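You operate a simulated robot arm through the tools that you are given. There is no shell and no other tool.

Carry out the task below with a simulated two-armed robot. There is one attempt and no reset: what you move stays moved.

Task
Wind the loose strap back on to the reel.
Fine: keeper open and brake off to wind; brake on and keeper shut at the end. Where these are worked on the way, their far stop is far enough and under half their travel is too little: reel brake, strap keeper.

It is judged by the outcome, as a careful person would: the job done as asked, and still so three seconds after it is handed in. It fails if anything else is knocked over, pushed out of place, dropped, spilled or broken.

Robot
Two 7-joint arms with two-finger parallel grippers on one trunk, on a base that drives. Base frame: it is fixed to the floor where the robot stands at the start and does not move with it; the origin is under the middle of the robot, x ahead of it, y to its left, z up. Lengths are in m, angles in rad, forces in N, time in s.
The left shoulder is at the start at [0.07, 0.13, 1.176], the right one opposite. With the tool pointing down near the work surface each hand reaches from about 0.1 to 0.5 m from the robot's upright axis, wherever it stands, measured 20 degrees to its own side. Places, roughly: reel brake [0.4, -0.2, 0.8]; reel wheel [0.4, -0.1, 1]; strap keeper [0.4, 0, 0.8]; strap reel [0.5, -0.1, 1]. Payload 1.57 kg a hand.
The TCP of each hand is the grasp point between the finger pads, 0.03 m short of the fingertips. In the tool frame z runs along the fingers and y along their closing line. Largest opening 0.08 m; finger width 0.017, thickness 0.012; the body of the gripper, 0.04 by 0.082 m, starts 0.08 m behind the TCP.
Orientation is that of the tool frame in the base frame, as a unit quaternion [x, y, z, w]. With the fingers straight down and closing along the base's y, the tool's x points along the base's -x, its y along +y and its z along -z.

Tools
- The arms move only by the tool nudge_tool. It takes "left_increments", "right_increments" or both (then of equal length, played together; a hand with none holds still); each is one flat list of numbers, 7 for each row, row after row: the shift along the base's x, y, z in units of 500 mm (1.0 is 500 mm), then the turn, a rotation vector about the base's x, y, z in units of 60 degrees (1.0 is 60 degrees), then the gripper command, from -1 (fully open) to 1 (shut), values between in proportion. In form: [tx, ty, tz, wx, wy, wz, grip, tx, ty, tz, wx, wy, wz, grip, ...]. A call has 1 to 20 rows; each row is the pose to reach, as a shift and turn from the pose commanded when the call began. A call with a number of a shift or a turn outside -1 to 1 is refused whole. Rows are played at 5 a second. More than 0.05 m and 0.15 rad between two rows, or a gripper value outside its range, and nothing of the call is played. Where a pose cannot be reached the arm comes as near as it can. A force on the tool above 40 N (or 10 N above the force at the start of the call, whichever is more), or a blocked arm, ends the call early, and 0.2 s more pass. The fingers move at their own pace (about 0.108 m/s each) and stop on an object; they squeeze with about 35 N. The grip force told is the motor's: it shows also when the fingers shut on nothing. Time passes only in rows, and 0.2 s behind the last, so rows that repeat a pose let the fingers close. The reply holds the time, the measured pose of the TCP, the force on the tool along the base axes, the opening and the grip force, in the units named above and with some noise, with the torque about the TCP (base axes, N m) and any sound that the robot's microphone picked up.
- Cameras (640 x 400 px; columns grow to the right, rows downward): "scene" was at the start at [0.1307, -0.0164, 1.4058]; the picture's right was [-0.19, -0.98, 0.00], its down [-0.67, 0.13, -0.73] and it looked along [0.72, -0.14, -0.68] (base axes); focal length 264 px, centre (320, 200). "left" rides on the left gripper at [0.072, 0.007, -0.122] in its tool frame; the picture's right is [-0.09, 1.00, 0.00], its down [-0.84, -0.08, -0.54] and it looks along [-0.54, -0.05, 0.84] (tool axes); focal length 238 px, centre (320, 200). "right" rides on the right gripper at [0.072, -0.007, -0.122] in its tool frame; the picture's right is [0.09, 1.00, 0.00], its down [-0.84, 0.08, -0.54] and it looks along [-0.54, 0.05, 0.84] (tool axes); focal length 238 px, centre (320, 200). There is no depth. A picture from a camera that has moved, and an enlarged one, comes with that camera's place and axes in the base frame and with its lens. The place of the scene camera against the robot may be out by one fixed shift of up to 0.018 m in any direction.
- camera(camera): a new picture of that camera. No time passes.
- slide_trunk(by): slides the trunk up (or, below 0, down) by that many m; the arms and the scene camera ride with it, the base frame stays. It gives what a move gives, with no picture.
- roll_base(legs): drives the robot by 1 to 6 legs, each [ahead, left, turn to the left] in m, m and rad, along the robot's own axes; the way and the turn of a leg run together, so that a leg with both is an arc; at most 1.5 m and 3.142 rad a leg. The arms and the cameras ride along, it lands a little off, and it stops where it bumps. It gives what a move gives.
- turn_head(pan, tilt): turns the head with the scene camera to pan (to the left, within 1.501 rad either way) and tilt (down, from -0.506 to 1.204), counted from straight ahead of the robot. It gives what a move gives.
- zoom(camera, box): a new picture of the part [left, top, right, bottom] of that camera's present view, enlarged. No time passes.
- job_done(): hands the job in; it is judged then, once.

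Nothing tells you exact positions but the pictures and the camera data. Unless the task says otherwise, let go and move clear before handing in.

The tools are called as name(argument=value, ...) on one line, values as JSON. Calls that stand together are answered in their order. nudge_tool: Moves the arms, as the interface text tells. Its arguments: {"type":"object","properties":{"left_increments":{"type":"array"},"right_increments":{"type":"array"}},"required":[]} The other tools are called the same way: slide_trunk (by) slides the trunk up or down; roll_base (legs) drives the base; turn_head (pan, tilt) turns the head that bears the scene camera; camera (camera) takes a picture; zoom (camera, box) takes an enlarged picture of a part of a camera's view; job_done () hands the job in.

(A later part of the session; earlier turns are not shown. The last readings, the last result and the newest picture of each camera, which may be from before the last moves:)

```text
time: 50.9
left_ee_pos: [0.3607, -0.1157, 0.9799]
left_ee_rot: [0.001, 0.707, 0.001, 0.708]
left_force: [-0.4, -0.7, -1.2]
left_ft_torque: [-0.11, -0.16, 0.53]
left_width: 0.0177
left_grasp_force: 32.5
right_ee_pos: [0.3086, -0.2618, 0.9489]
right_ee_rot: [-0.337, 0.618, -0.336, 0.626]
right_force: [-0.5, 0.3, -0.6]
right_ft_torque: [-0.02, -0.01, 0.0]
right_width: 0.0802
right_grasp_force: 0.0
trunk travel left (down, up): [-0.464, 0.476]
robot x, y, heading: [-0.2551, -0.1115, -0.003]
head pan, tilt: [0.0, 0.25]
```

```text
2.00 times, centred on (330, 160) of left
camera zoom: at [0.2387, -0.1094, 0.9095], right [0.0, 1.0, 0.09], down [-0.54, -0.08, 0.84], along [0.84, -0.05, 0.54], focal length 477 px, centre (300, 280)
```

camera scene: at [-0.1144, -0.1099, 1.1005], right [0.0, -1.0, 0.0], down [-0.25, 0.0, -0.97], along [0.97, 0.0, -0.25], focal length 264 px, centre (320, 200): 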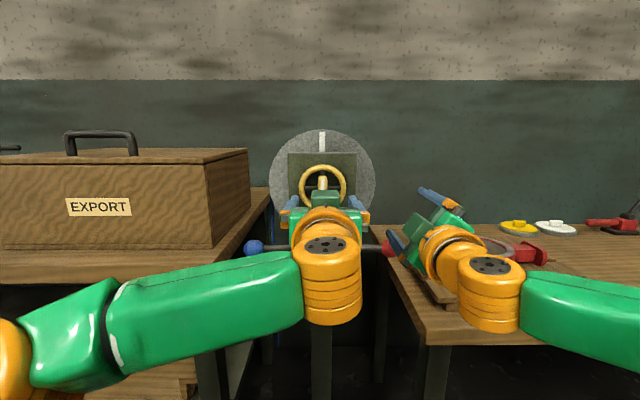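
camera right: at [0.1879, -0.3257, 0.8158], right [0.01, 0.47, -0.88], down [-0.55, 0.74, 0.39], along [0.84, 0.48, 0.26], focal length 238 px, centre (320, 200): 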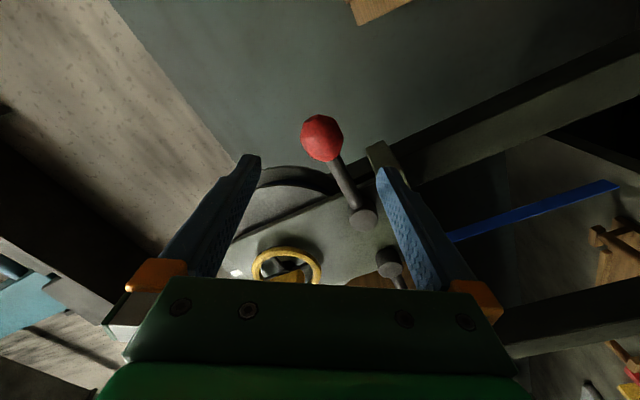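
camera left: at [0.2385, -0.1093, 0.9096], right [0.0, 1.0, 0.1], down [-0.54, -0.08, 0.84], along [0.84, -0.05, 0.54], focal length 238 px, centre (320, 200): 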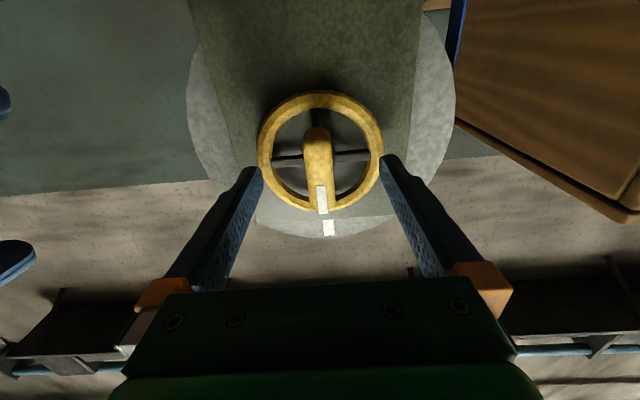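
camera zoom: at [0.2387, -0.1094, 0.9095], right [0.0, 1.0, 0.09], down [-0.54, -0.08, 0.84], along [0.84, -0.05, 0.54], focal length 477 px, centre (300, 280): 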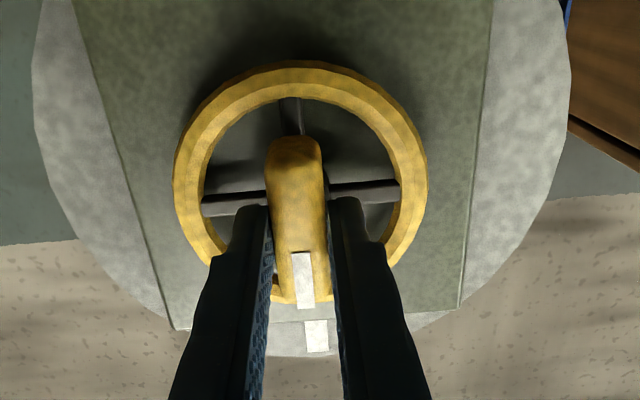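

The bar is gripped. I'll try a small 6-degree turn in the winding direction, with the strap side going up, and check the torque to see whether the brake is really off.

nudge_tool(left_increments=[0, 0, 0, 0.03, 0, 0, 1, 0, 0, 0, 0.06, 0, 0, 1, 0, 0, 0, 0.1, 0, 0, 1, 0, 0, 0, 0.1, 0, 0, 1])

camera(camera="scene")

zoom(camera="left", box=[220, 60, 440, 260])

```text
time: 51.9
left_ee_pos: [0.3606, -0.1161, 0.9815]
left_ee_rot: [0.038, 0.706, 0.039, 0.706]
left_force: [0.1, -0.3, -1.3]
left_ft_torque: [0.02, -0.37, 0.41]
left_width: 0.0178
left_grasp_force: 32.2
right_ee_pos: [0.3076, -0.2619, 0.9498]
right_ee_rot: [-0.336, 0.618, -0.337, 0.626]
right_force: [-0.6, 0.4, -0.3]
right_ft_torque: [-0.01, -0.02, 0.02]
right_width: 0.0802
right_grasp_force: 0.1
trunk travel left (down, up): [-0.464, 0.476]
robot x, y, heading: [-0.2555, -0.1105, -0.003]
head pan, tilt: [0.0, 0.25]
```

```text
taken
camera scene: at [-0.1144, -0.1095, 1.1004], right [0.0, -1.0, 0.0], down [-0.25, 0.0, -0.97], along [0.97, 0.0, -0.25], focal length 264 px, centre (320, 200)
```

scene: 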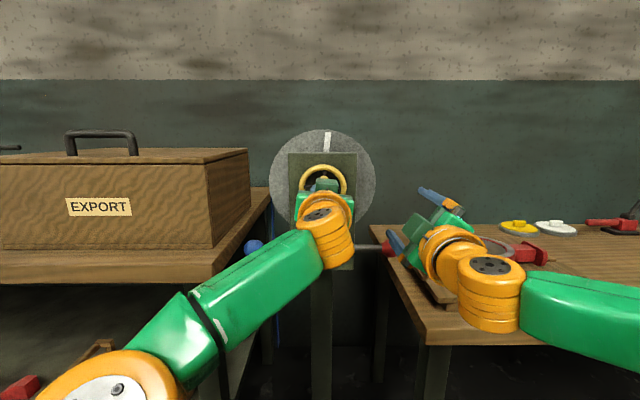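

```text
2.00 times, centred on (330, 160) of left
camera zoom: at [0.2387, -0.1019, 0.9106], right [0.0, 0.98, 0.2], down [-0.54, -0.17, 0.82], along [0.84, -0.11, 0.53], focal length 477 px, centre (300, 280)
```

zoom: 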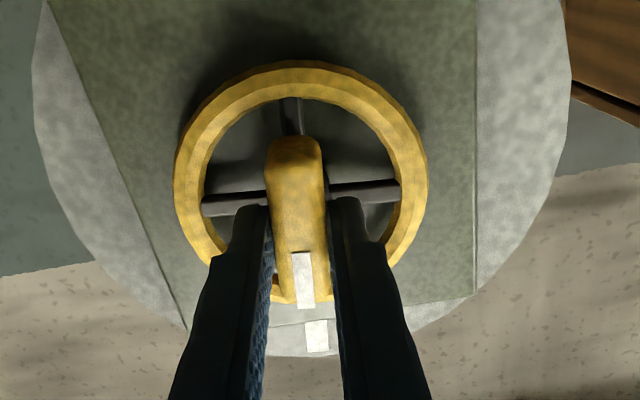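

The wheel turned freely with the hand and the reel stripe moved with it, so the brake is off. I'll continue in the winding direction to about 60 degrees and check that the strap end rises.

nudge_tool(left_increments=[0, 0, 0, 0.11, 0, 0, 1, 0, 0, 0, 0.22, 0, 0, 1, 0, 0, 0, 0.33, 0, 0, 1, 0, 0, 0, 0.44, 0, 0, 1, 0, 0, 0, 0.55, 0, 0, 1, 0, 0, 0, 0.66, 0, 0, 1, 0, 0, 0, 0.78, 0, 0, 1, 0, 0, 0, 0.9, 0, 0, 1])

camera(camera="scene")

camera(camera="left")

camera(camera="right")

```text
time: 53.7
left_ee_pos: [0.3599, -0.1166, 0.9797]
left_ee_rot: [0.356, 0.611, 0.354, 0.612]
left_force: [-5.7, -1.3, -7.4]
left_ft_torque: [-0.11, 0.07, 0.65]
left_width: 0.0178
left_grasp_force: 32.4
right_ee_pos: [0.3089, -0.2637, 0.951]
right_ee_rot: [-0.337, 0.618, -0.336, 0.626]
right_force: [-0.6, 0.8, 0.0]
right_ft_torque: [0.03, -0.01, 0.01]
right_width: 0.0801
right_grasp_force: 0.0
trunk travel left (down, up): [-0.464, 0.476]
robot x, y, heading: [-0.2581, -0.1099, -0.004]
head pan, tilt: [0.0, 0.25]
```

```text
taken
camera scene: at [-0.1147, -0.11, 1.1004], right [0.0, -1.0, 0.0], down [-0.25, 0.0, -0.97], along [0.97, 0.0, -0.25], focal length 264 px, centre (320, 200)
```

scene: 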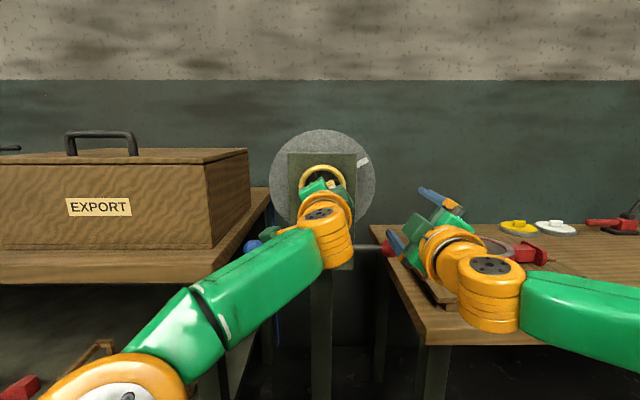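

```text
taken
camera left: at [0.2389, -0.0511, 0.9515], right [0.0, 0.41, 0.91], down [-0.54, -0.76, 0.35], along [0.84, -0.5, 0.22], focal length 238 px, centre (320, 200)
```

left: 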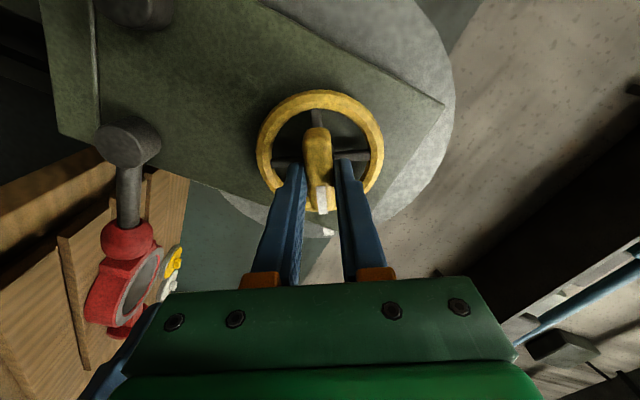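

```text
taken
camera right: at [0.1876, -0.3262, 0.9157], right [0.01, 0.47, -0.88], down [-0.55, 0.74, 0.39], along [0.84, 0.48, 0.26], focal length 238 px, centre (320, 200)
```

right: 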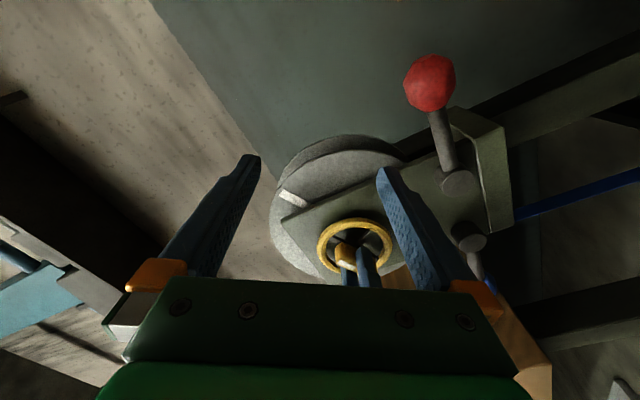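

The reel stripe has gone 60 degrees clockwise. I'll zoom in on the strap to see how it responds.

zoom(camera="scene", box=[230, 180, 350, 400])

zoom(camera="right", box=[440, 100, 640, 300])

```text
1.82 times, centred on (290, 290) of scene
camera zoom: at [-0.1147, -0.11, 1.1004], right [0.0, -1.0, 0.0], down [-0.25, 0.0, -0.97], along [0.97, 0.0, -0.25], focal length 481 px, centre (374, 36)
```

zoom: 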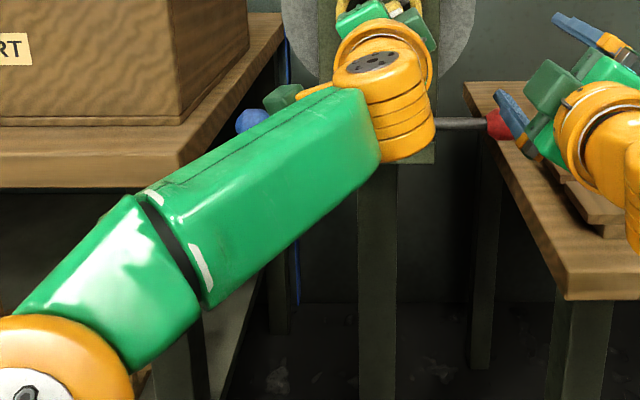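

```text
2.00 times, centred on (540, 200) of right
camera zoom: at [0.1876, -0.3262, 0.9157], right [0.01, 0.47, -0.88], down [-0.55, 0.74, 0.39], along [0.84, 0.48, 0.26], focal length 477 px, centre (-120, 200)
```

zoom: 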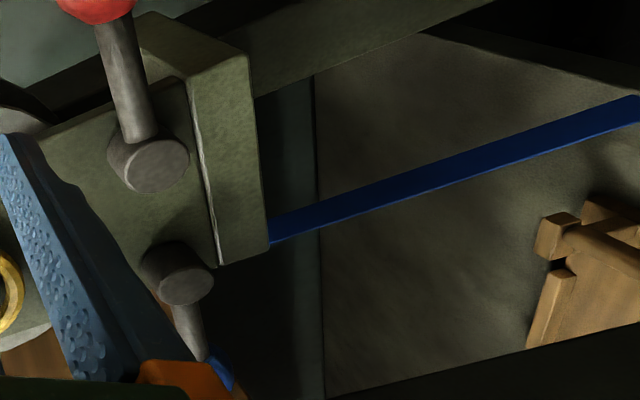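

The strap end isn't clearly visible from here. I'll tilt the head down for a better look at where it ends now.

turn_head(pan=0.0, tilt=0.7)

zoom(camera="scene", box=[230, 60, 390, 260])

```text
time: 54.6
left_ee_pos: [0.3605, -0.1172, 0.9804]
left_ee_rot: [0.355, 0.612, 0.353, 0.612]
left_force: [-7.2, -1.0, -9.3]
left_ft_torque: [0.05, -0.37, -0.35]
left_width: 0.0179
left_grasp_force: 32.5
right_ee_pos: [0.309, -0.2633, 0.9503]
right_ee_rot: [-0.337, 0.618, -0.336, 0.625]
right_force: [-0.2, 0.2, -0.2]
right_ft_torque: [-0.01, 0.03, 0.0]
right_width: 0.0798
right_grasp_force: 0.1
trunk travel left (down, up): [-0.464, 0.476]
robot x, y, heading: [-0.258, -0.1108, -0.003]
head pan, tilt: [0.0, 0.7]
```

```text
2.00 times, centred on (310, 160) of scene
camera zoom: at [-0.1231, -0.11, 1.0597], right [0.0, -1.0, 0.0], down [-0.64, 0.0, -0.77], along [0.77, 0.0, -0.64], focal length 529 px, centre (340, 280)
```

zoom: 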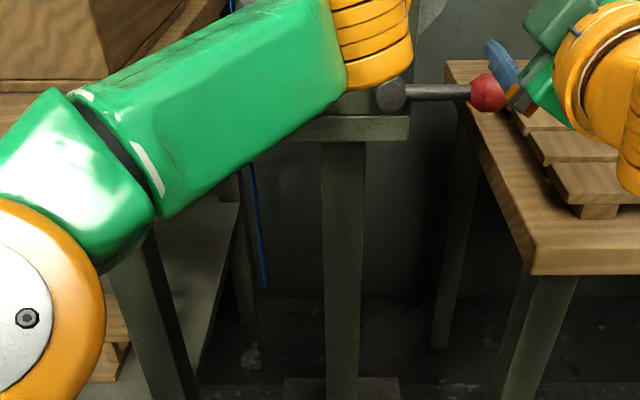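

The strap end is now at about z 0.54, which is hard to compare with the first view. I'll turn another 30 degrees and compare from this same camera pose.

nudge_tool(left_increments=[0, 0, 0, 0.1, 0, 0, 1, 0, 0, 0, 0.2, 0, 0, 1, 0, 0, 0, 0.3, 0, 0, 1, 0, 0, 0, 0.4, 0, 0, 1, 0, 0, 0, 0.5, 0, 0, 1])

zoom(camera="scene", box=[230, 60, 390, 260])

camera(camera="left")

```text
time: 55.4
left_ee_pos: [0.3546, -0.1257, 0.9814]
left_ee_rot: [0.422, 0.565, 0.444, 0.554]
left_force: [17.9, 11.1, -3.3]
left_ft_torque: [-0.03, 0.64, 0.87]
left_width: 0.0179
left_grasp_force: 32.0
left hand out of reach, approached as far as the arm can: row 3, 4
right_ee_pos: [0.3173, -0.2583, 0.9464]
right_ee_rot: [-0.34, 0.62, -0.334, 0.624]
right_force: [0.3, 0.0, 0.1]
right_ft_torque: [0.02, -0.01, 0.04]
right_width: 0.0802
right_grasp_force: 0.0
trunk travel left (down, up): [-0.464, 0.476]
robot x, y, heading: [-0.255, -0.1093, 0.007]
head pan, tilt: [0.0, 0.7]
stopped in row 4 (left hand): the force on the tool passed its limit at 106 N (the readings are from after the stop); the commanded pose is now the measured one
```

```text
2.00 times, centred on (310, 160) of scene
camera zoom: at [-0.1141, -0.107, 1.0584], right [0.0, -1.0, 0.0], down [-0.65, 0.0, -0.76], along [0.76, 0.0, -0.65], focal length 529 px, centre (340, 280)
```

zoom: 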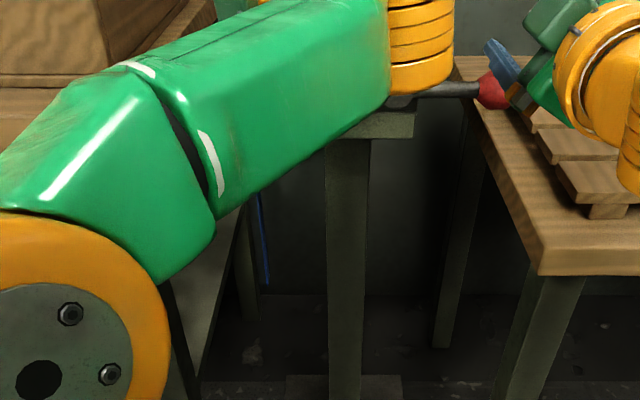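

```text
taken
camera left: at [0.2298, -0.0574, 0.9702], right [-0.01, 0.16, 0.99], down [-0.51, -0.85, 0.13], along [0.86, -0.51, 0.09], focal length 238 px, centre (320, 200)
```

left: 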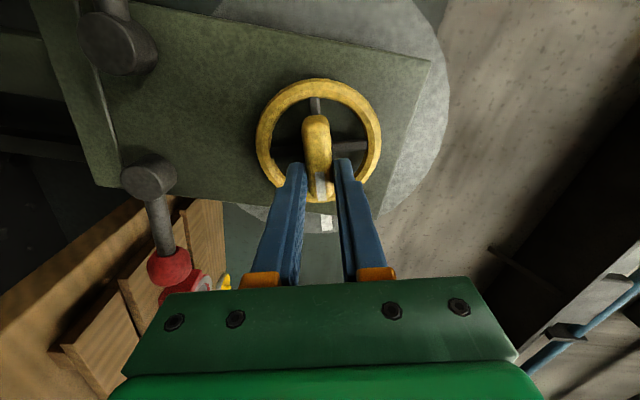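

The wrist ran out of travel at about 75 degrees of roll and strained against the wheel. I'll open the fingers right away to take the load off and then check that nothing shifted.

nudge_tool(left_increments=[0, 0, 0, 0, 0, 0, -1, 0, 0, 0, 0, 0, 0, -1])

camera(camera="left")

camera(camera="right")

camera(camera="scene")

```text
time: 56.0
left_ee_pos: [0.3446, -0.1289, 0.9866]
left_ee_rot: [0.424, 0.559, 0.443, 0.558]
left_force: [0.6, 0.5, 0.2]
left_ft_torque: [-0.01, -0.01, 0.0]
left_width: 0.0801
left_grasp_force: 0.1
right_ee_pos: [0.3106, -0.2604, 0.9491]
right_ee_rot: [-0.338, 0.618, -0.335, 0.626]
right_force: [0.3, 0.1, 0.5]
right_ft_torque: [-0.01, -0.01, -0.01]
right_width: 0.08
right_grasp_force: 0.1
trunk travel left (down, up): [-0.464, 0.476]
robot x, y, heading: [-0.2598, -0.1088, 0.001]
head pan, tilt: [0.0, 0.7]
```

```text
taken
camera left: at [0.2217, -0.062, 0.975], right [-0.02, 0.16, 0.99], down [-0.52, -0.84, 0.12], along [0.85, -0.52, 0.1], focal length 238 px, centre (320, 200)
```

left: 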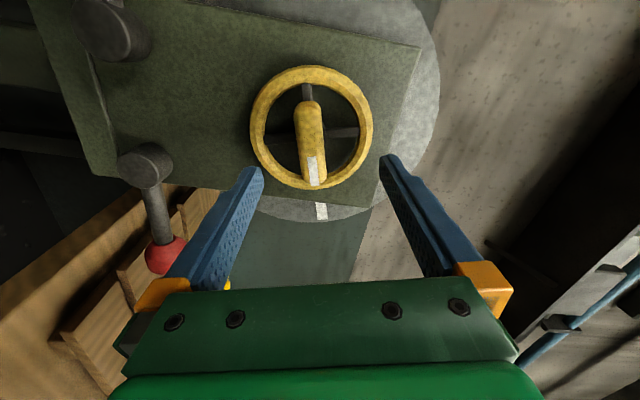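

```text
taken
camera right: at [0.189, -0.3243, 0.9156], right [0.0, 0.47, -0.88], down [-0.55, 0.74, 0.39], along [0.83, 0.49, 0.26], focal length 238 px, centre (320, 200)
```

right: 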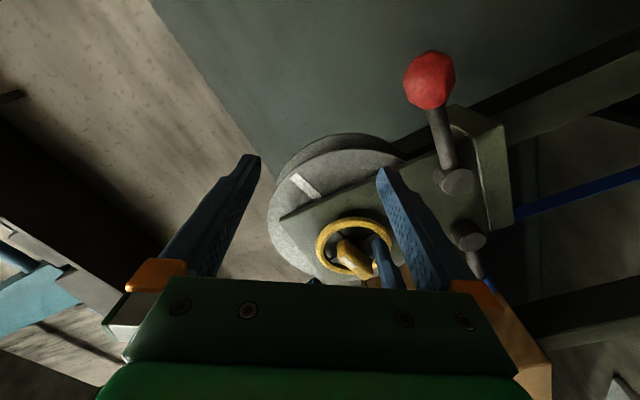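

```text
taken
camera scene: at [-0.1226, -0.1089, 1.0596], right [0.0, -1.0, 0.0], down [-0.64, 0.0, -0.76], along [0.76, 0.0, -0.64], focal length 264 px, centre (320, 200)
```

scene: 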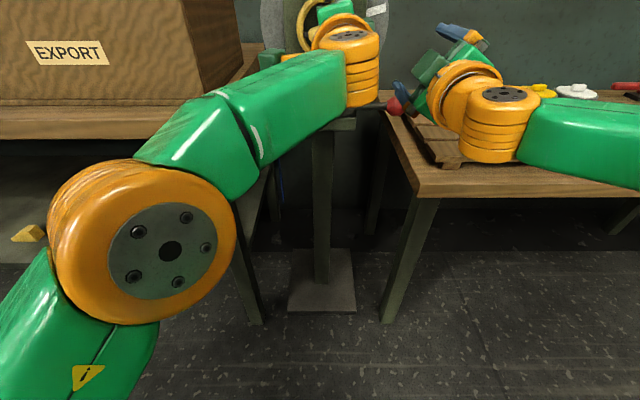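

The load is off, the reel stand and levers are unmoved, and the reel holds its new angle of about 75 degrees by itself. I'll measure the strap end again.

zoom(camera="scene", box=[250, 120, 350, 240])

zoom(camera="right", box=[480, 100, 640, 280])

```text
3.33 times, centred on (300, 180) of scene
camera zoom: at [-0.1226, -0.1089, 1.0596], right [0.0, -1.0, 0.0], down [-0.64, 0.0, -0.76], along [0.76, 0.0, -0.64], focal length 881 px, centre (387, 267)
```

zoom: 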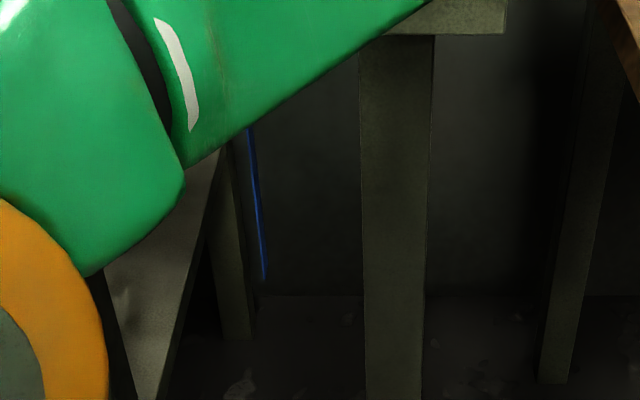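

```text
2.22 times, centred on (560, 190) of right
camera zoom: at [0.189, -0.3243, 0.9156], right [0.0, 0.47, -0.88], down [-0.55, 0.74, 0.39], along [0.83, 0.49, 0.26], focal length 530 px, centre (-213, 222)
```

zoom: 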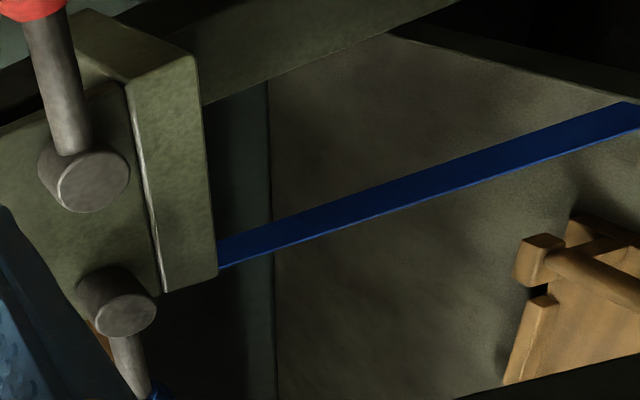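

The strap end has risen only a little, to about z 0.55. I'll back the left hand off the hub and drop the right hand to brake height, where its camera should show the strap end properly and it stays out of the way.

nudge_tool(left_increments=[-0.06, 0.005, 0, 0, 0, 0, -1, -0.12, 0.015, -0.005, 0, 0, 0, -1, -0.12, 0.025, -0.01, -0.1, 0, 0, -1, -0.12, 0.025, -0.01, -0.2, 0, 0, -1, -0.12, 0.025, -0.01, -0.3, 0, 0, -1], right_increments=[0, 0, -0.05, 0, 0, 0, -1, 0, 0, -0.1, 0, 0, 0, -1, 0, 0, -0.15, -0.05, 0, 0, -1, 0, 0, -0.2, -0.1, 0, 0, -1, 0, 0, -0.2, -0.15, 0, 0, -1])

camera(camera="right")

camera(camera="left")

```text
time: 57.2
left_ee_pos: [0.2841, -0.1157, 0.9842]
left_ee_rot: [0.33, 0.622, 0.351, 0.618]
left_force: [-0.5, 0.2, 0.0]
left_ft_torque: [0.03, 0.03, 0.02]
left_width: 0.08
left_grasp_force: 0.2
right_ee_pos: [0.3074, -0.2392, 0.8706]
right_ee_rot: [-0.386, 0.593, -0.384, 0.593]
right_force: [0.7, 0.2, 0.0]
right_ft_torque: [-0.04, 0.02, 0.03]
right_width: 0.0801
right_grasp_force: 0.1
right hand out of reach, approached as far as the arm can: row 3, 4, 5
trunk travel left (down, up): [-0.464, 0.476]
robot x, y, heading: [-0.2544, -0.1077, -0.001]
head pan, tilt: [0.0, 0.7]
```

```text
taken
camera right: at [0.1863, -0.3068, 0.848], right [0.0, 0.32, -0.95], down [-0.54, 0.8, 0.27], along [0.84, 0.51, 0.17], focal length 238 px, centre (320, 200)
```

right: 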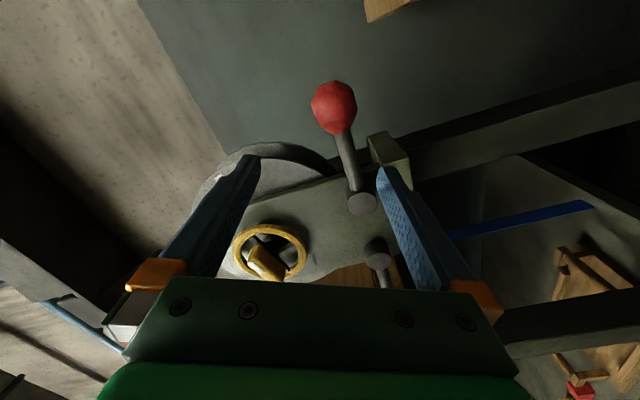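

```text
taken
camera left: at [0.1614, -0.0553, 0.9498], right [-0.02, 0.46, 0.89], down [-0.52, -0.76, 0.38], along [0.85, -0.46, 0.26], focal length 238 px, centre (320, 200)
```

left: 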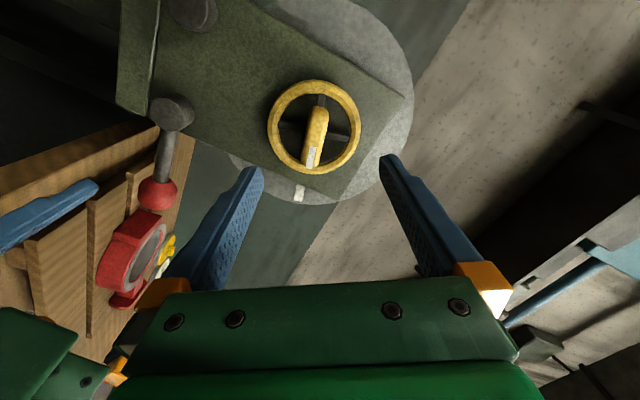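

The right camera now shows the strap end, and comparing with the view from before winding, the end has not risen. I'll zoom in on it and on the keeper area to understand why.

zoom(camera="right", box=[420, 140, 640, 300])

zoom(camera="left", box=[100, 0, 440, 220])

turn_head(pan=0.15, tilt=0.3)

camera(camera="scene")

```text
2.50 times, centred on (530, 220) of right
camera zoom: at [0.1863, -0.3068, 0.848], right [0.0, 0.32, -0.95], down [-0.54, 0.8, 0.27], along [0.84, 0.51, 0.17], focal length 596 px, centre (-205, 150)
```

zoom: 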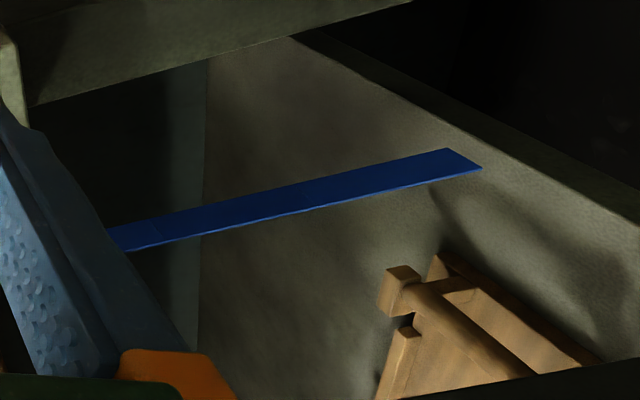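

```text
1.82 times, centred on (270, 110) of left
camera zoom: at [0.1614, -0.0553, 0.9498], right [-0.02, 0.46, 0.89], down [-0.52, -0.76, 0.38], along [0.85, -0.46, 0.26], focal length 433 px, centre (411, 364)
```

zoom: 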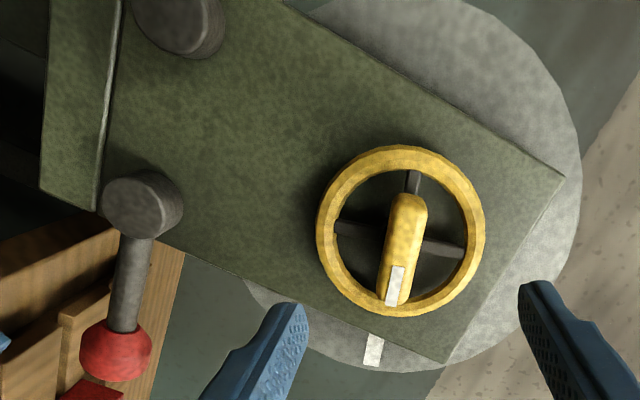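

```text
time: 58.0
left_ee_pos: [0.2854, -0.1179, 0.983]
left_ee_rot: [0.331, 0.622, 0.352, 0.617]
left_force: [-0.4, 0.5, 0.4]
left_ft_torque: [0.01, 0.02, 0.0]
left_width: 0.08
left_grasp_force: 0.0
right_ee_pos: [0.3083, -0.242, 0.8701]
right_ee_rot: [-0.385, 0.595, -0.383, 0.592]
right_force: [-0.1, 0.8, 0.0]
right_ft_torque: [0.02, -0.01, 0.0]
right_width: 0.0802
right_grasp_force: 0.1
trunk travel left (down, up): [-0.464, 0.476]
robot x, y, heading: [-0.2584, -0.1097, 0.003]
head pan, tilt: [0.15, 0.3]
```

```text
taken
camera scene: at [-0.1152, -0.0948, 1.0957], right [0.15, -0.99, 0.0], down [-0.29, -0.04, -0.95], along [0.94, 0.14, -0.3], focal length 264 px, centre (320, 200)
```

scene: 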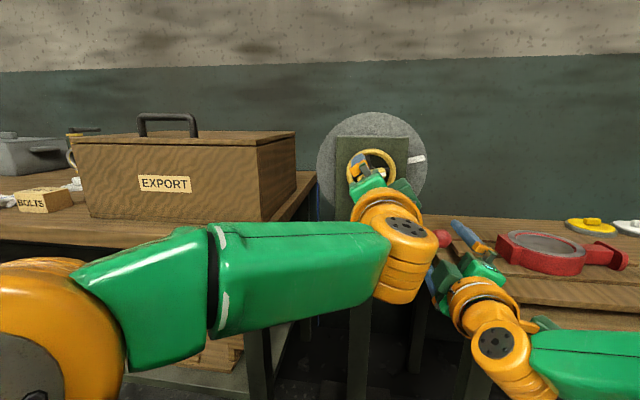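

The strap end is still at z 0.54, so 75 degrees of turning hasn't visibly lifted it. The reel turns freely, and the strap is drawn in segments that may only shorten in steps, so I'll wind further before drawing a conclusion. First I'll roll the free left hand back to find how far it can go the other way.

nudge_tool(left_increments=[0, 0, 0, -0.125, 0, 0, -1, 0, 0, 0, -0.25, 0, 0, -1, 0, 0, 0, -0.375, 0, 0, -1, 0, 0, 0, -0.5, 0, 0, -1, 0, 0, 0, -0.625, 0, 0, -1, 0, 0, 0, -0.75, 0, 0, -1, 0, 0, 0, -0.875, 0, 0, -1, 0, 0, 0, -1.0, 0, 0, -1])

nudge_tool(left_increments=[0, 0, 0, -0.125, 0, 0, -1, 0, 0, 0, -0.25, 0, 0, -1, 0, 0, 0, -0.375, 0, 0, -1, 0, 0, 0, -0.5, 0, 0, -1, 0, 0, 0, -0.625, 0, 0, -1, 0, 0, 0, -0.75, 0, 0, -1, 0, 0, 0, -0.875, 0, 0, -1, 0, 0, 0, -1.0, 0, 0, -1])

camera(camera="scene")

```text
time: 59.8
left_ee_pos: [0.2847, -0.1159, 0.9817]
left_ee_rot: [-0.024, 0.714, -0.007, 0.7]
left_force: [-0.1, 0.1, 0.4]
left_ft_torque: [-0.01, 0.0, 0.03]
left_width: 0.0803
left_grasp_force: 0.1
right_ee_pos: [0.3088, -0.2413, 0.871]
right_ee_rot: [-0.385, 0.595, -0.383, 0.593]
right_force: [0.5, -1.2, 0.5]
right_ft_torque: [-0.02, 0.01, 0.01]
right_width: 0.08
right_grasp_force: 0.0
trunk travel left (down, up): [-0.464, 0.476]
robot x, y, heading: [-0.2607, -0.107, -0.003]
head pan, tilt: [0.15, 0.3]
```

```text
time: 61.6
left_ee_pos: [0.2843, -0.1171, 0.9833]
left_ee_rot: [-0.37, 0.614, -0.364, 0.595]
left_force: [-0.7, 0.0, 0.0]
left_ft_torque: [-0.01, -0.01, -0.02]
left_width: 0.08
left_grasp_force: 0.0
right_ee_pos: [0.3078, -0.2422, 0.8708]
right_ee_rot: [-0.386, 0.595, -0.383, 0.592]
right_force: [-0.3, 0.8, 0.2]
right_ft_torque: [0.02, -0.03, 0.02]
right_width: 0.0799
right_grasp_force: 0.0
trunk travel left (down, up): [-0.464, 0.476]
robot x, y, heading: [-0.2568, -0.108, 0.003]
head pan, tilt: [0.15, 0.3]
```

```text
taken
camera scene: at [-0.1151, -0.0948, 1.0957], right [0.15, -0.99, 0.0], down [-0.29, -0.04, -0.96], along [0.94, 0.14, -0.3], focal length 264 px, centre (320, 200)
```

scene: 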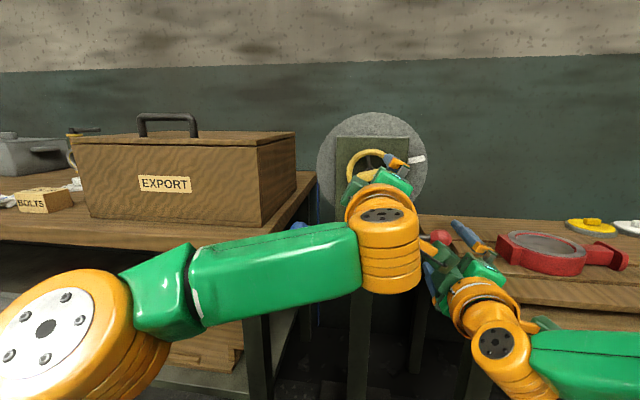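

The hand rolls to -62 degrees without trouble. I'll continue to about -103 degrees, which matches the bar's present angle turned by half a turn, and then check alignment by camera.

nudge_tool(left_increments=[0, 0, 0, -0.12, 0, 0, -1, 0, 0, 0, -0.24, 0, 0, -1, 0, 0, 0, -0.36, 0, 0, -1, 0, 0, 0, -0.48, 0, 0, -1, 0, 0, 0, -0.6, 0, 0, -1, 0, 0, 0, -0.68, 0, 0, -1])

camera(camera="left")

camera(camera="scene")

```text
time: 63.0
left_ee_pos: [0.285, -0.1169, 0.9835]
left_ee_rot: [0.554, -0.45, 0.554, -0.429]
left_force: [-0.3, -0.6, -0.1]
left_ft_torque: [0.0, 0.02, 0.03]
left_width: 0.08
left_grasp_force: 0.0
right_ee_pos: [0.309, -0.2412, 0.8707]
right_ee_rot: [-0.385, 0.594, -0.384, 0.593]
right_force: [0.4, 0.1, 0.5]
right_ft_torque: [0.01, 0.04, 0.01]
right_width: 0.0803
right_grasp_force: 0.0
trunk travel left (down, up): [-0.464, 0.476]
robot x, y, heading: [-0.2548, -0.1081, 0.002]
head pan, tilt: [0.15, 0.3]
```

```text
taken
camera left: at [0.162, -0.1862, 0.9957], right [-0.02, -0.14, -0.99], down [-0.52, 0.84, -0.11], along [0.85, 0.52, -0.09], focal length 238 px, centre (320, 200)
```

left: 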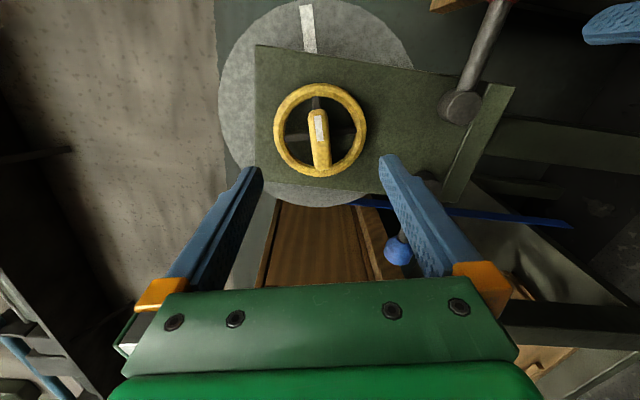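

```text
taken
camera scene: at [-0.1151, -0.0948, 1.0957], right [0.15, -0.99, 0.0], down [-0.29, -0.04, -0.96], along [0.94, 0.14, -0.3], focal length 264 px, centre (320, 200)
```

scene: 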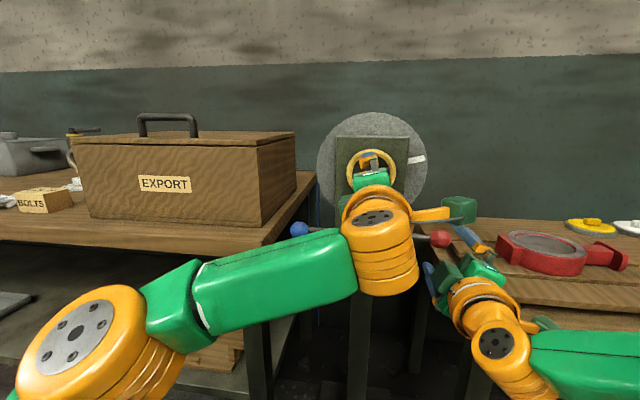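

The left hand is aligned at -103 degrees, and from here its camera also sees the strap end, at z 0.53. I'll move in on the hub bar and close.

nudge_tool(left_increments=[0.05, 0.001, -0.002, 0, 0, 0, -1, 0.1, 0.0025, -0.004, 0, 0, 0, -1, 0.151, 0.0025, -0.004, 0, 0, 0, -1, 0.151, 0.0025, -0.004, 0, 0, 0, 1, 0.151, 0.0025, -0.004, 0, 0, 0, 1, 0.151, 0.0025, -0.004, 0, 0, 0, 1])

camera(camera="left")

```text
time: 64.4
left_ee_pos: [0.3615, -0.1176, 0.9816]
left_ee_rot: [0.554, -0.451, 0.553, -0.429]
left_force: [-12.5, -0.3, -19.5]
left_ft_torque: [0.13, -0.36, -0.37]
left_width: 0.0182
left_grasp_force: 32.0
right_ee_pos: [0.3079, -0.2415, 0.869]
right_ee_rot: [-0.385, 0.595, -0.383, 0.593]
right_force: [-0.6, 0.7, 0.6]
right_ft_torque: [0.01, 0.0, 0.0]
right_width: 0.0802
right_grasp_force: 0.0
trunk travel left (down, up): [-0.464, 0.476]
robot x, y, heading: [-0.2552, -0.1113, -0.003]
head pan, tilt: [0.15, 0.3]
```

```text
taken
camera left: at [0.2384, -0.1859, 0.9939], right [-0.02, -0.14, -0.99], down [-0.52, 0.85, -0.1], along [0.85, 0.52, -0.09], focal length 238 px, centre (320, 200)
```

left: 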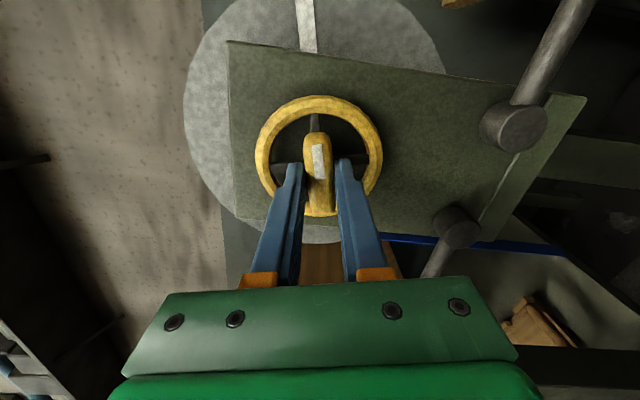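

The bar is gripped, with a side load of about 20 N from being slightly high. I'll ease the hand down and back by 2-3 mm.

nudge_tool(left_increments=[-0.004, 0.001, -0.006, 0, 0, 0, 1, -0.004, 0.001, -0.006, 0, 0, 0, 1])

```text
time: 65.0
left_ee_pos: [0.3608, -0.1167, 0.9795]
left_ee_rot: [0.551, -0.45, 0.554, -0.432]
left_force: [22.6, -4.8, 22.0]
left_ft_torque: [0.03, -1.03, 0.19]
left_width: 0.0183
left_grasp_force: 32.6
right_ee_pos: [0.3106, -0.2444, 0.8696]
right_ee_rot: [-0.384, 0.596, -0.383, 0.592]
right_force: [0.7, 0.1, 0.5]
right_ft_torque: [0.01, 0.0, 0.01]
right_width: 0.0801
right_grasp_force: 0.0
trunk travel left (down, up): [-0.464, 0.476]
robot x, y, heading: [-0.2573, -0.1064, -0.004]
head pan, tilt: [0.15, 0.3]
```

That overshot, so I'll go back half of that correction.

nudge_tool(left_increments=[0.0025, 0.0, 0.003, 0, 0, 0, 1, 0.0025, 0.0, 0.003, 0, 0, 0, 1])

```text
time: 65.6
left_ee_pos: [0.3607, -0.1166, 0.9808]
left_ee_rot: [0.553, -0.45, 0.554, -0.43]
left_force: [20.2, -4.7, 23.0]
left_ft_torque: [-0.06, -1.19, -0.51]
left_width: 0.0183
left_grasp_force: 32.8
right_ee_pos: [0.3088, -0.2418, 0.8688]
right_ee_rot: [-0.384, 0.596, -0.384, 0.592]
right_force: [-0.5, -0.3, -0.7]
right_ft_torque: [-0.01, 0.04, -0.02]
right_width: 0.0801
right_grasp_force: 0.1
trunk travel left (down, up): [-0.464, 0.476]
robot x, y, heading: [-0.2585, -0.1091, 0.0]
head pan, tilt: [0.15, 0.3]
```

The side load hasn't eased, so I'll open and re-close here to let the grip settle.

nudge_tool(left_increments=[0, 0, 0, 0, 0, 0, 0, 0, 0, 0, 0, 0, 0, 0, 0, 0, 0, 0, 0, 0, 0])

nudge_tool(left_increments=[0, 0, 0, 0, 0, 0, 1, 0, 0, 0, 0, 0, 0, 1, 0, 0, 0, 0, 0, 0, 1])

```text
time: 66.4
left_ee_pos: [0.3602, -0.1156, 0.9802]
left_ee_rot: [0.554, -0.45, 0.554, -0.428]
left_force: [-0.9, -0.3, 0.2]
left_ft_torque: [0.0, -0.01, -0.02]
left_width: 0.0398
left_grasp_force: 0.1
right_ee_pos: [0.3082, -0.2417, 0.8696]
right_ee_rot: [-0.385, 0.594, -0.384, 0.593]
right_force: [0.4, 0.8, 0.0]
right_ft_torque: [-0.04, -0.02, 0.03]
right_width: 0.0802
right_grasp_force: 0.0
trunk travel left (down, up): [-0.464, 0.476]
robot x, y, heading: [-0.2577, -0.108, 0.002]
head pan, tilt: [0.15, 0.3]
```

```text
time: 67.2
left_ee_pos: [0.3602, -0.1148, 0.9803]
left_ee_rot: [0.553, -0.451, 0.553, -0.43]
left_force: [-1.2, -0.2, -1.0]
left_ft_torque: [0.14, -0.53, 0.22]
left_width: 0.0179
left_grasp_force: 32.8
right_ee_pos: [0.3083, -0.2416, 0.8692]
right_ee_rot: [-0.385, 0.595, -0.383, 0.593]
right_force: [-0.8, -0.5, 0.0]
right_ft_torque: [0.0, -0.02, 0.0]
right_width: 0.0797
right_grasp_force: 0.1
trunk travel left (down, up): [-0.464, 0.476]
robot x, y, heading: [-0.2584, -0.108, 0.001]
head pan, tilt: [0.15, 0.3]
```

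The grip is now free of load. I'll wind 54 degrees and check forces and the strap.

nudge_tool(left_increments=[0, 0, 0, 0.1, 0, 0, 1, 0, 0, 0, 0.21, 0, 0, 1, 0, 0, 0, 0.32, 0, 0, 1, 0, 0, 0, 0.43, 0, 0, 1, 0, 0, 0, 0.54, 0, 0, 1, 0, 0, 0, 0.65, 0, 0, 1, 0, 0, 0, 0.77, 0, 0, 1, 0, 0, 0, 0.9, 0, 0, 1])

camera(camera="left")

zoom(camera="right", box=[420, 140, 640, 300])

```text
time: 69.0
left_ee_pos: [0.3605, -0.1154, 0.9814]
left_ee_rot: [-0.297, 0.652, -0.289, 0.635]
left_force: [23.9, -3.4, 29.5]
left_ft_torque: [-0.21, -0.92, -0.51]
left_width: 0.0183
left_grasp_force: 32.3
right_ee_pos: [0.3093, -0.2432, 0.8682]
right_ee_rot: [-0.383, 0.595, -0.385, 0.592]
right_force: [0.4, -1.1, -0.1]
right_ft_torque: [0.01, 0.0, 0.0]
right_width: 0.0803
right_grasp_force: 0.0
trunk travel left (down, up): [-0.464, 0.476]
robot x, y, heading: [-0.2572, -0.1105, 0.0]
head pan, tilt: [0.15, 0.3]
```

```text
taken
camera left: at [0.2372, -0.1664, 0.9323], right [-0.02, 0.72, -0.69], down [-0.53, 0.58, 0.62], along [0.85, 0.37, 0.37], focal length 238 px, centre (320, 200)
```

left: 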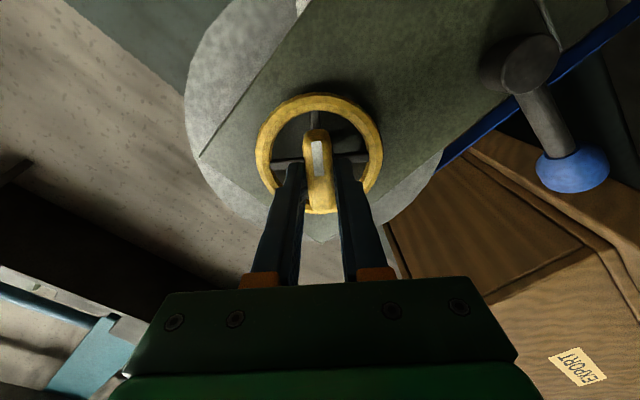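

```text
2.50 times, centred on (530, 220) of right
camera zoom: at [0.1874, -0.3096, 0.8466], right [0.0, 0.32, -0.95], down [-0.54, 0.8, 0.28], along [0.84, 0.51, 0.17], focal length 596 px, centre (-205, 150)
```

zoom: 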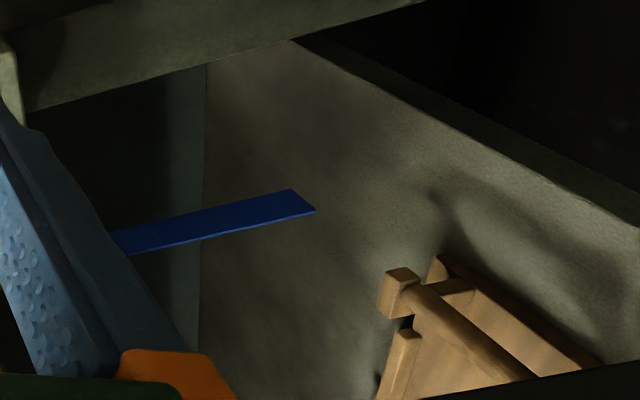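

The strap is now visibly shorter: one segment has gone and its end is at z 0.62, so the winding works and is shown in steps. A side load of about 30 N has built up, so I'll open and re-close to relieve it.

nudge_tool(left_increments=[0, 0, 0, 0, 0, 0, 0, 0, 0, 0, 0, 0, 0, 0, 0, 0, 0, 0, 0, 0, 0])

nudge_tool(left_increments=[0, 0, 0, 0, 0, 0, 1, 0, 0, 0, 0, 0, 0, 1, 0, 0, 0, 0, 0, 0, 1])

```text
time: 69.8
left_ee_pos: [0.3592, -0.1156, 0.9795]
left_ee_rot: [-0.298, 0.653, -0.29, 0.633]
left_force: [-0.2, 0.3, 0.0]
left_ft_torque: [-0.02, -0.01, 0.0]
left_width: 0.0402
left_grasp_force: 0.1
right_ee_pos: [0.3082, -0.2409, 0.8704]
right_ee_rot: [-0.384, 0.595, -0.383, 0.593]
right_force: [-0.1, -0.8, -0.2]
right_ft_torque: [-0.01, 0.06, -0.01]
right_width: 0.0799
right_grasp_force: 0.1
trunk travel left (down, up): [-0.464, 0.476]
robot x, y, heading: [-0.2551, -0.107, 0.003]
head pan, tilt: [0.15, 0.3]
```

```text
time: 70.6
left_ee_pos: [0.3595, -0.1169, 0.98]
left_ee_rot: [-0.298, 0.652, -0.289, 0.634]
left_force: [6.4, -2.6, 9.3]
left_ft_torque: [0.15, -0.56, -0.43]
left_width: 0.0177
left_grasp_force: 32.5
right_ee_pos: [0.309, -0.2419, 0.8688]
right_ee_rot: [-0.384, 0.595, -0.384, 0.593]
right_force: [-0.1, 0.6, 0.5]
right_ft_torque: [0.0, -0.03, 0.02]
right_width: 0.0799
right_grasp_force: 0.1
trunk travel left (down, up): [-0.464, 0.476]
robot x, y, heading: [-0.2601, -0.1096, 0.006]
head pan, tilt: [0.15, 0.3]
```

The load is mostly gone. I'll wind another 54 degrees, with a 1 mm upward correction.

nudge_tool(left_increments=[0.001, 0, 0.002, 0.1, 0, 0, 1, 0.002, 0, 0.003, 0.21, 0, 0, 1, 0.002, 0, 0.003, 0.32, 0, 0, 1, 0.002, 0, 0.003, 0.43, 0, 0, 1, 0.002, 0, 0.003, 0.54, 0, 0, 1, 0.002, 0, 0.003, 0.65, 0, 0, 1, 0.002, 0, 0.003, 0.77, 0, 0, 1, 0.002, 0, 0.003, 0.9, 0, 0, 1])

camera(camera="scene")

zoom(camera="right", box=[420, 140, 640, 300])

```text
time: 72.4
left_ee_pos: [0.3585, -0.1176, 0.9811]
left_ee_rot: [0.024, 0.713, 0.038, 0.7]
left_force: [-20.4, -0.8, -24.2]
left_ft_torque: [-0.06, 0.62, -0.59]
left_width: 0.0178
left_grasp_force: 33.1
right_ee_pos: [0.3083, -0.2419, 0.87]
right_ee_rot: [-0.385, 0.594, -0.384, 0.593]
right_force: [-0.9, 0.7, -0.5]
right_ft_torque: [0.02, 0.0, 0.01]
right_width: 0.0802
right_grasp_force: 0.0
trunk travel left (down, up): [-0.464, 0.476]
robot x, y, heading: [-0.2569, -0.1067, 0.004]
head pan, tilt: [0.15, 0.3]
```

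```text
taken
camera scene: at [-0.1162, -0.0953, 1.0958], right [0.15, -0.99, 0.0], down [-0.29, -0.04, -0.96], along [0.94, 0.14, -0.29], focal length 264 px, centre (320, 200)
```

scene: 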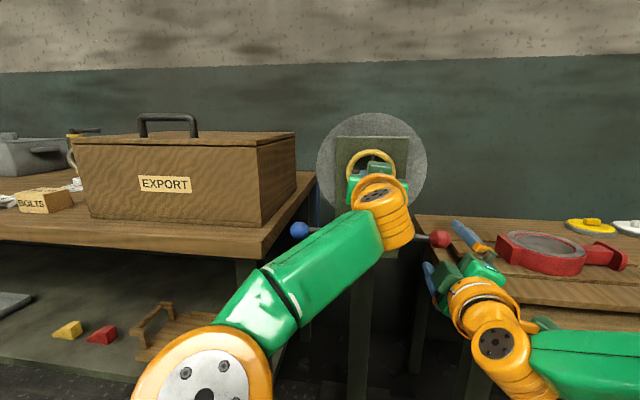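

```text
2.50 times, centred on (530, 220) of right
camera zoom: at [0.1858, -0.3091, 0.847], right [0.0, 0.32, -0.95], down [-0.54, 0.8, 0.27], along [0.84, 0.51, 0.17], focal length 596 px, centre (-205, 150)
```

zoom: 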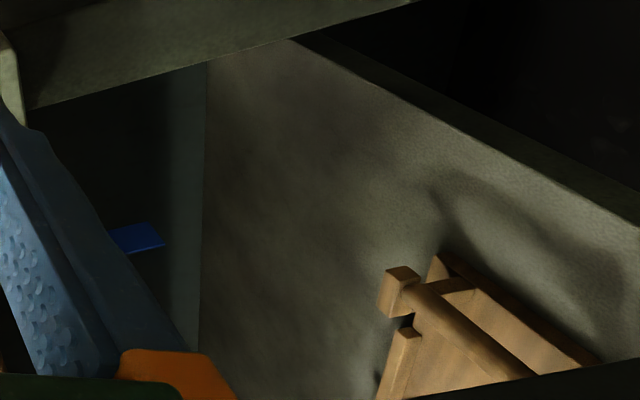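

A second segment has gone, so each one takes roughly 85-90 degrees. I'll relieve the side load again by re-gripping and then wind on to about 60 degrees of roll.

nudge_tool(left_increments=[0, 0, 0, 0, 0, 0, 0, 0, 0, 0, 0, 0, 0, 0, 0, 0, 0, 0, 0, 0, 0])

nudge_tool(left_increments=[0, 0, 0, 0, 0, 0, 1, 0, 0, 0, 0, 0, 0, 1, 0, 0, 0, 0, 0, 0, 1])

```text
time: 73.2
left_ee_pos: [0.3609, -0.1153, 0.9805]
left_ee_rot: [0.023, 0.713, 0.038, 0.7]
left_force: [0.5, 0.0, 0.1]
left_ft_torque: [0.0, 0.0, 0.0]
left_width: 0.04
left_grasp_force: 0.1
right_ee_pos: [0.3083, -0.2417, 0.8694]
right_ee_rot: [-0.384, 0.595, -0.384, 0.593]
right_force: [-0.4, 1.0, 0.0]
right_ft_torque: [0.0, 0.0, -0.04]
right_width: 0.08
right_grasp_force: 0.1
trunk travel left (down, up): [-0.464, 0.476]
robot x, y, heading: [-0.2521, -0.1102, 0.005]
head pan, tilt: [0.15, 0.3]
```

```text
time: 74.0
left_ee_pos: [0.3614, -0.115, 0.9818]
left_ee_rot: [0.022, 0.713, 0.038, 0.7]
left_force: [2.5, -1.4, 2.1]
left_ft_torque: [0.03, -0.19, -0.75]
left_width: 0.018
left_grasp_force: 32.3
right_ee_pos: [0.3097, -0.2419, 0.8694]
right_ee_rot: [-0.384, 0.594, -0.384, 0.593]
right_force: [-0.1, 0.1, 0.6]
right_ft_torque: [-0.02, -0.01, 0.0]
right_width: 0.0801
right_grasp_force: 0.2
trunk travel left (down, up): [-0.464, 0.476]
robot x, y, heading: [-0.2585, -0.1067, 0.001]
head pan, tilt: [0.15, 0.3]
```

nudge_tool(left_increments=[0, 0, 0, 0.1, 0, 0, 1, 0, 0, 0, 0.21, 0, 0, 1, 0, 0, 0, 0.32, 0, 0, 1, 0, 0, 0, 0.43, 0, 0, 1, 0, 0, 0, 0.54, 0, 0, 1, 0, 0, 0, 0.65, 0, 0, 1, 0, 0, 0, 0.75, 0, 0, 1, 0, 0, 0, 0.85, 0, 0, 1])

camera(camera="left")

camera(camera="scene")

camera(camera="right")

```text
time: 75.8
left_ee_pos: [0.3608, -0.1175, 0.9801]
left_ee_rot: [0.322, 0.627, 0.342, 0.622]
left_force: [-5.4, -3.4, -6.0]
left_ft_torque: [-0.17, 0.73, -0.37]
left_width: 0.0181
left_grasp_force: 32.9
right_ee_pos: [0.3074, -0.2419, 0.8689]
right_ee_rot: [-0.385, 0.595, -0.384, 0.592]
right_force: [-0.2, 0.1, -0.1]
right_ft_torque: [0.01, -0.02, 0.02]
right_width: 0.08
right_grasp_force: 0.0
trunk travel left (down, up): [-0.464, 0.476]
robot x, y, heading: [-0.2569, -0.1072, -0.003]
head pan, tilt: [0.15, 0.3]
```

```text
taken
camera left: at [0.2376, -0.0575, 0.9453], right [-0.02, 0.48, 0.88], down [-0.52, -0.75, 0.4], along [0.85, -0.45, 0.27], focal length 238 px, centre (320, 200)
```

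left: 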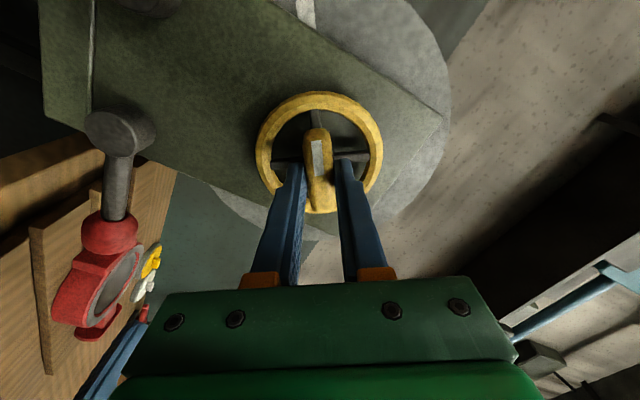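

```text
taken
camera scene: at [-0.1157, -0.0961, 1.0957], right [0.15, -0.99, 0.0], down [-0.29, -0.04, -0.96], along [0.94, 0.14, -0.3], focal length 264 px, centre (320, 200)
```

scene: 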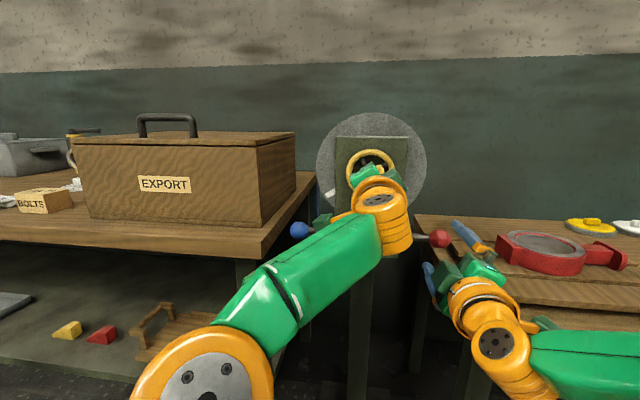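

```text
taken
camera right: at [0.1862, -0.3098, 0.8467], right [0.0, 0.33, -0.95], down [-0.54, 0.8, 0.27], along [0.84, 0.51, 0.17], focal length 238 px, centre (320, 200)
```

right: 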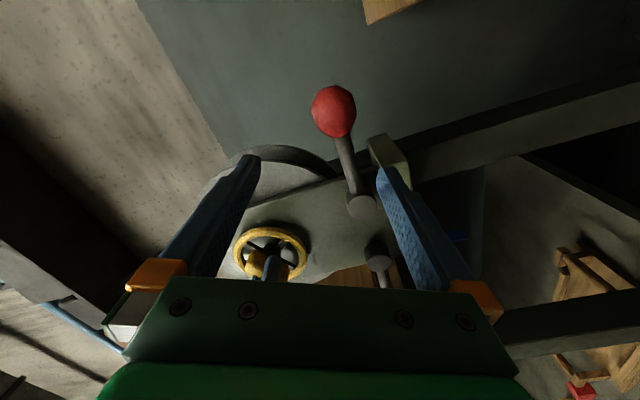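

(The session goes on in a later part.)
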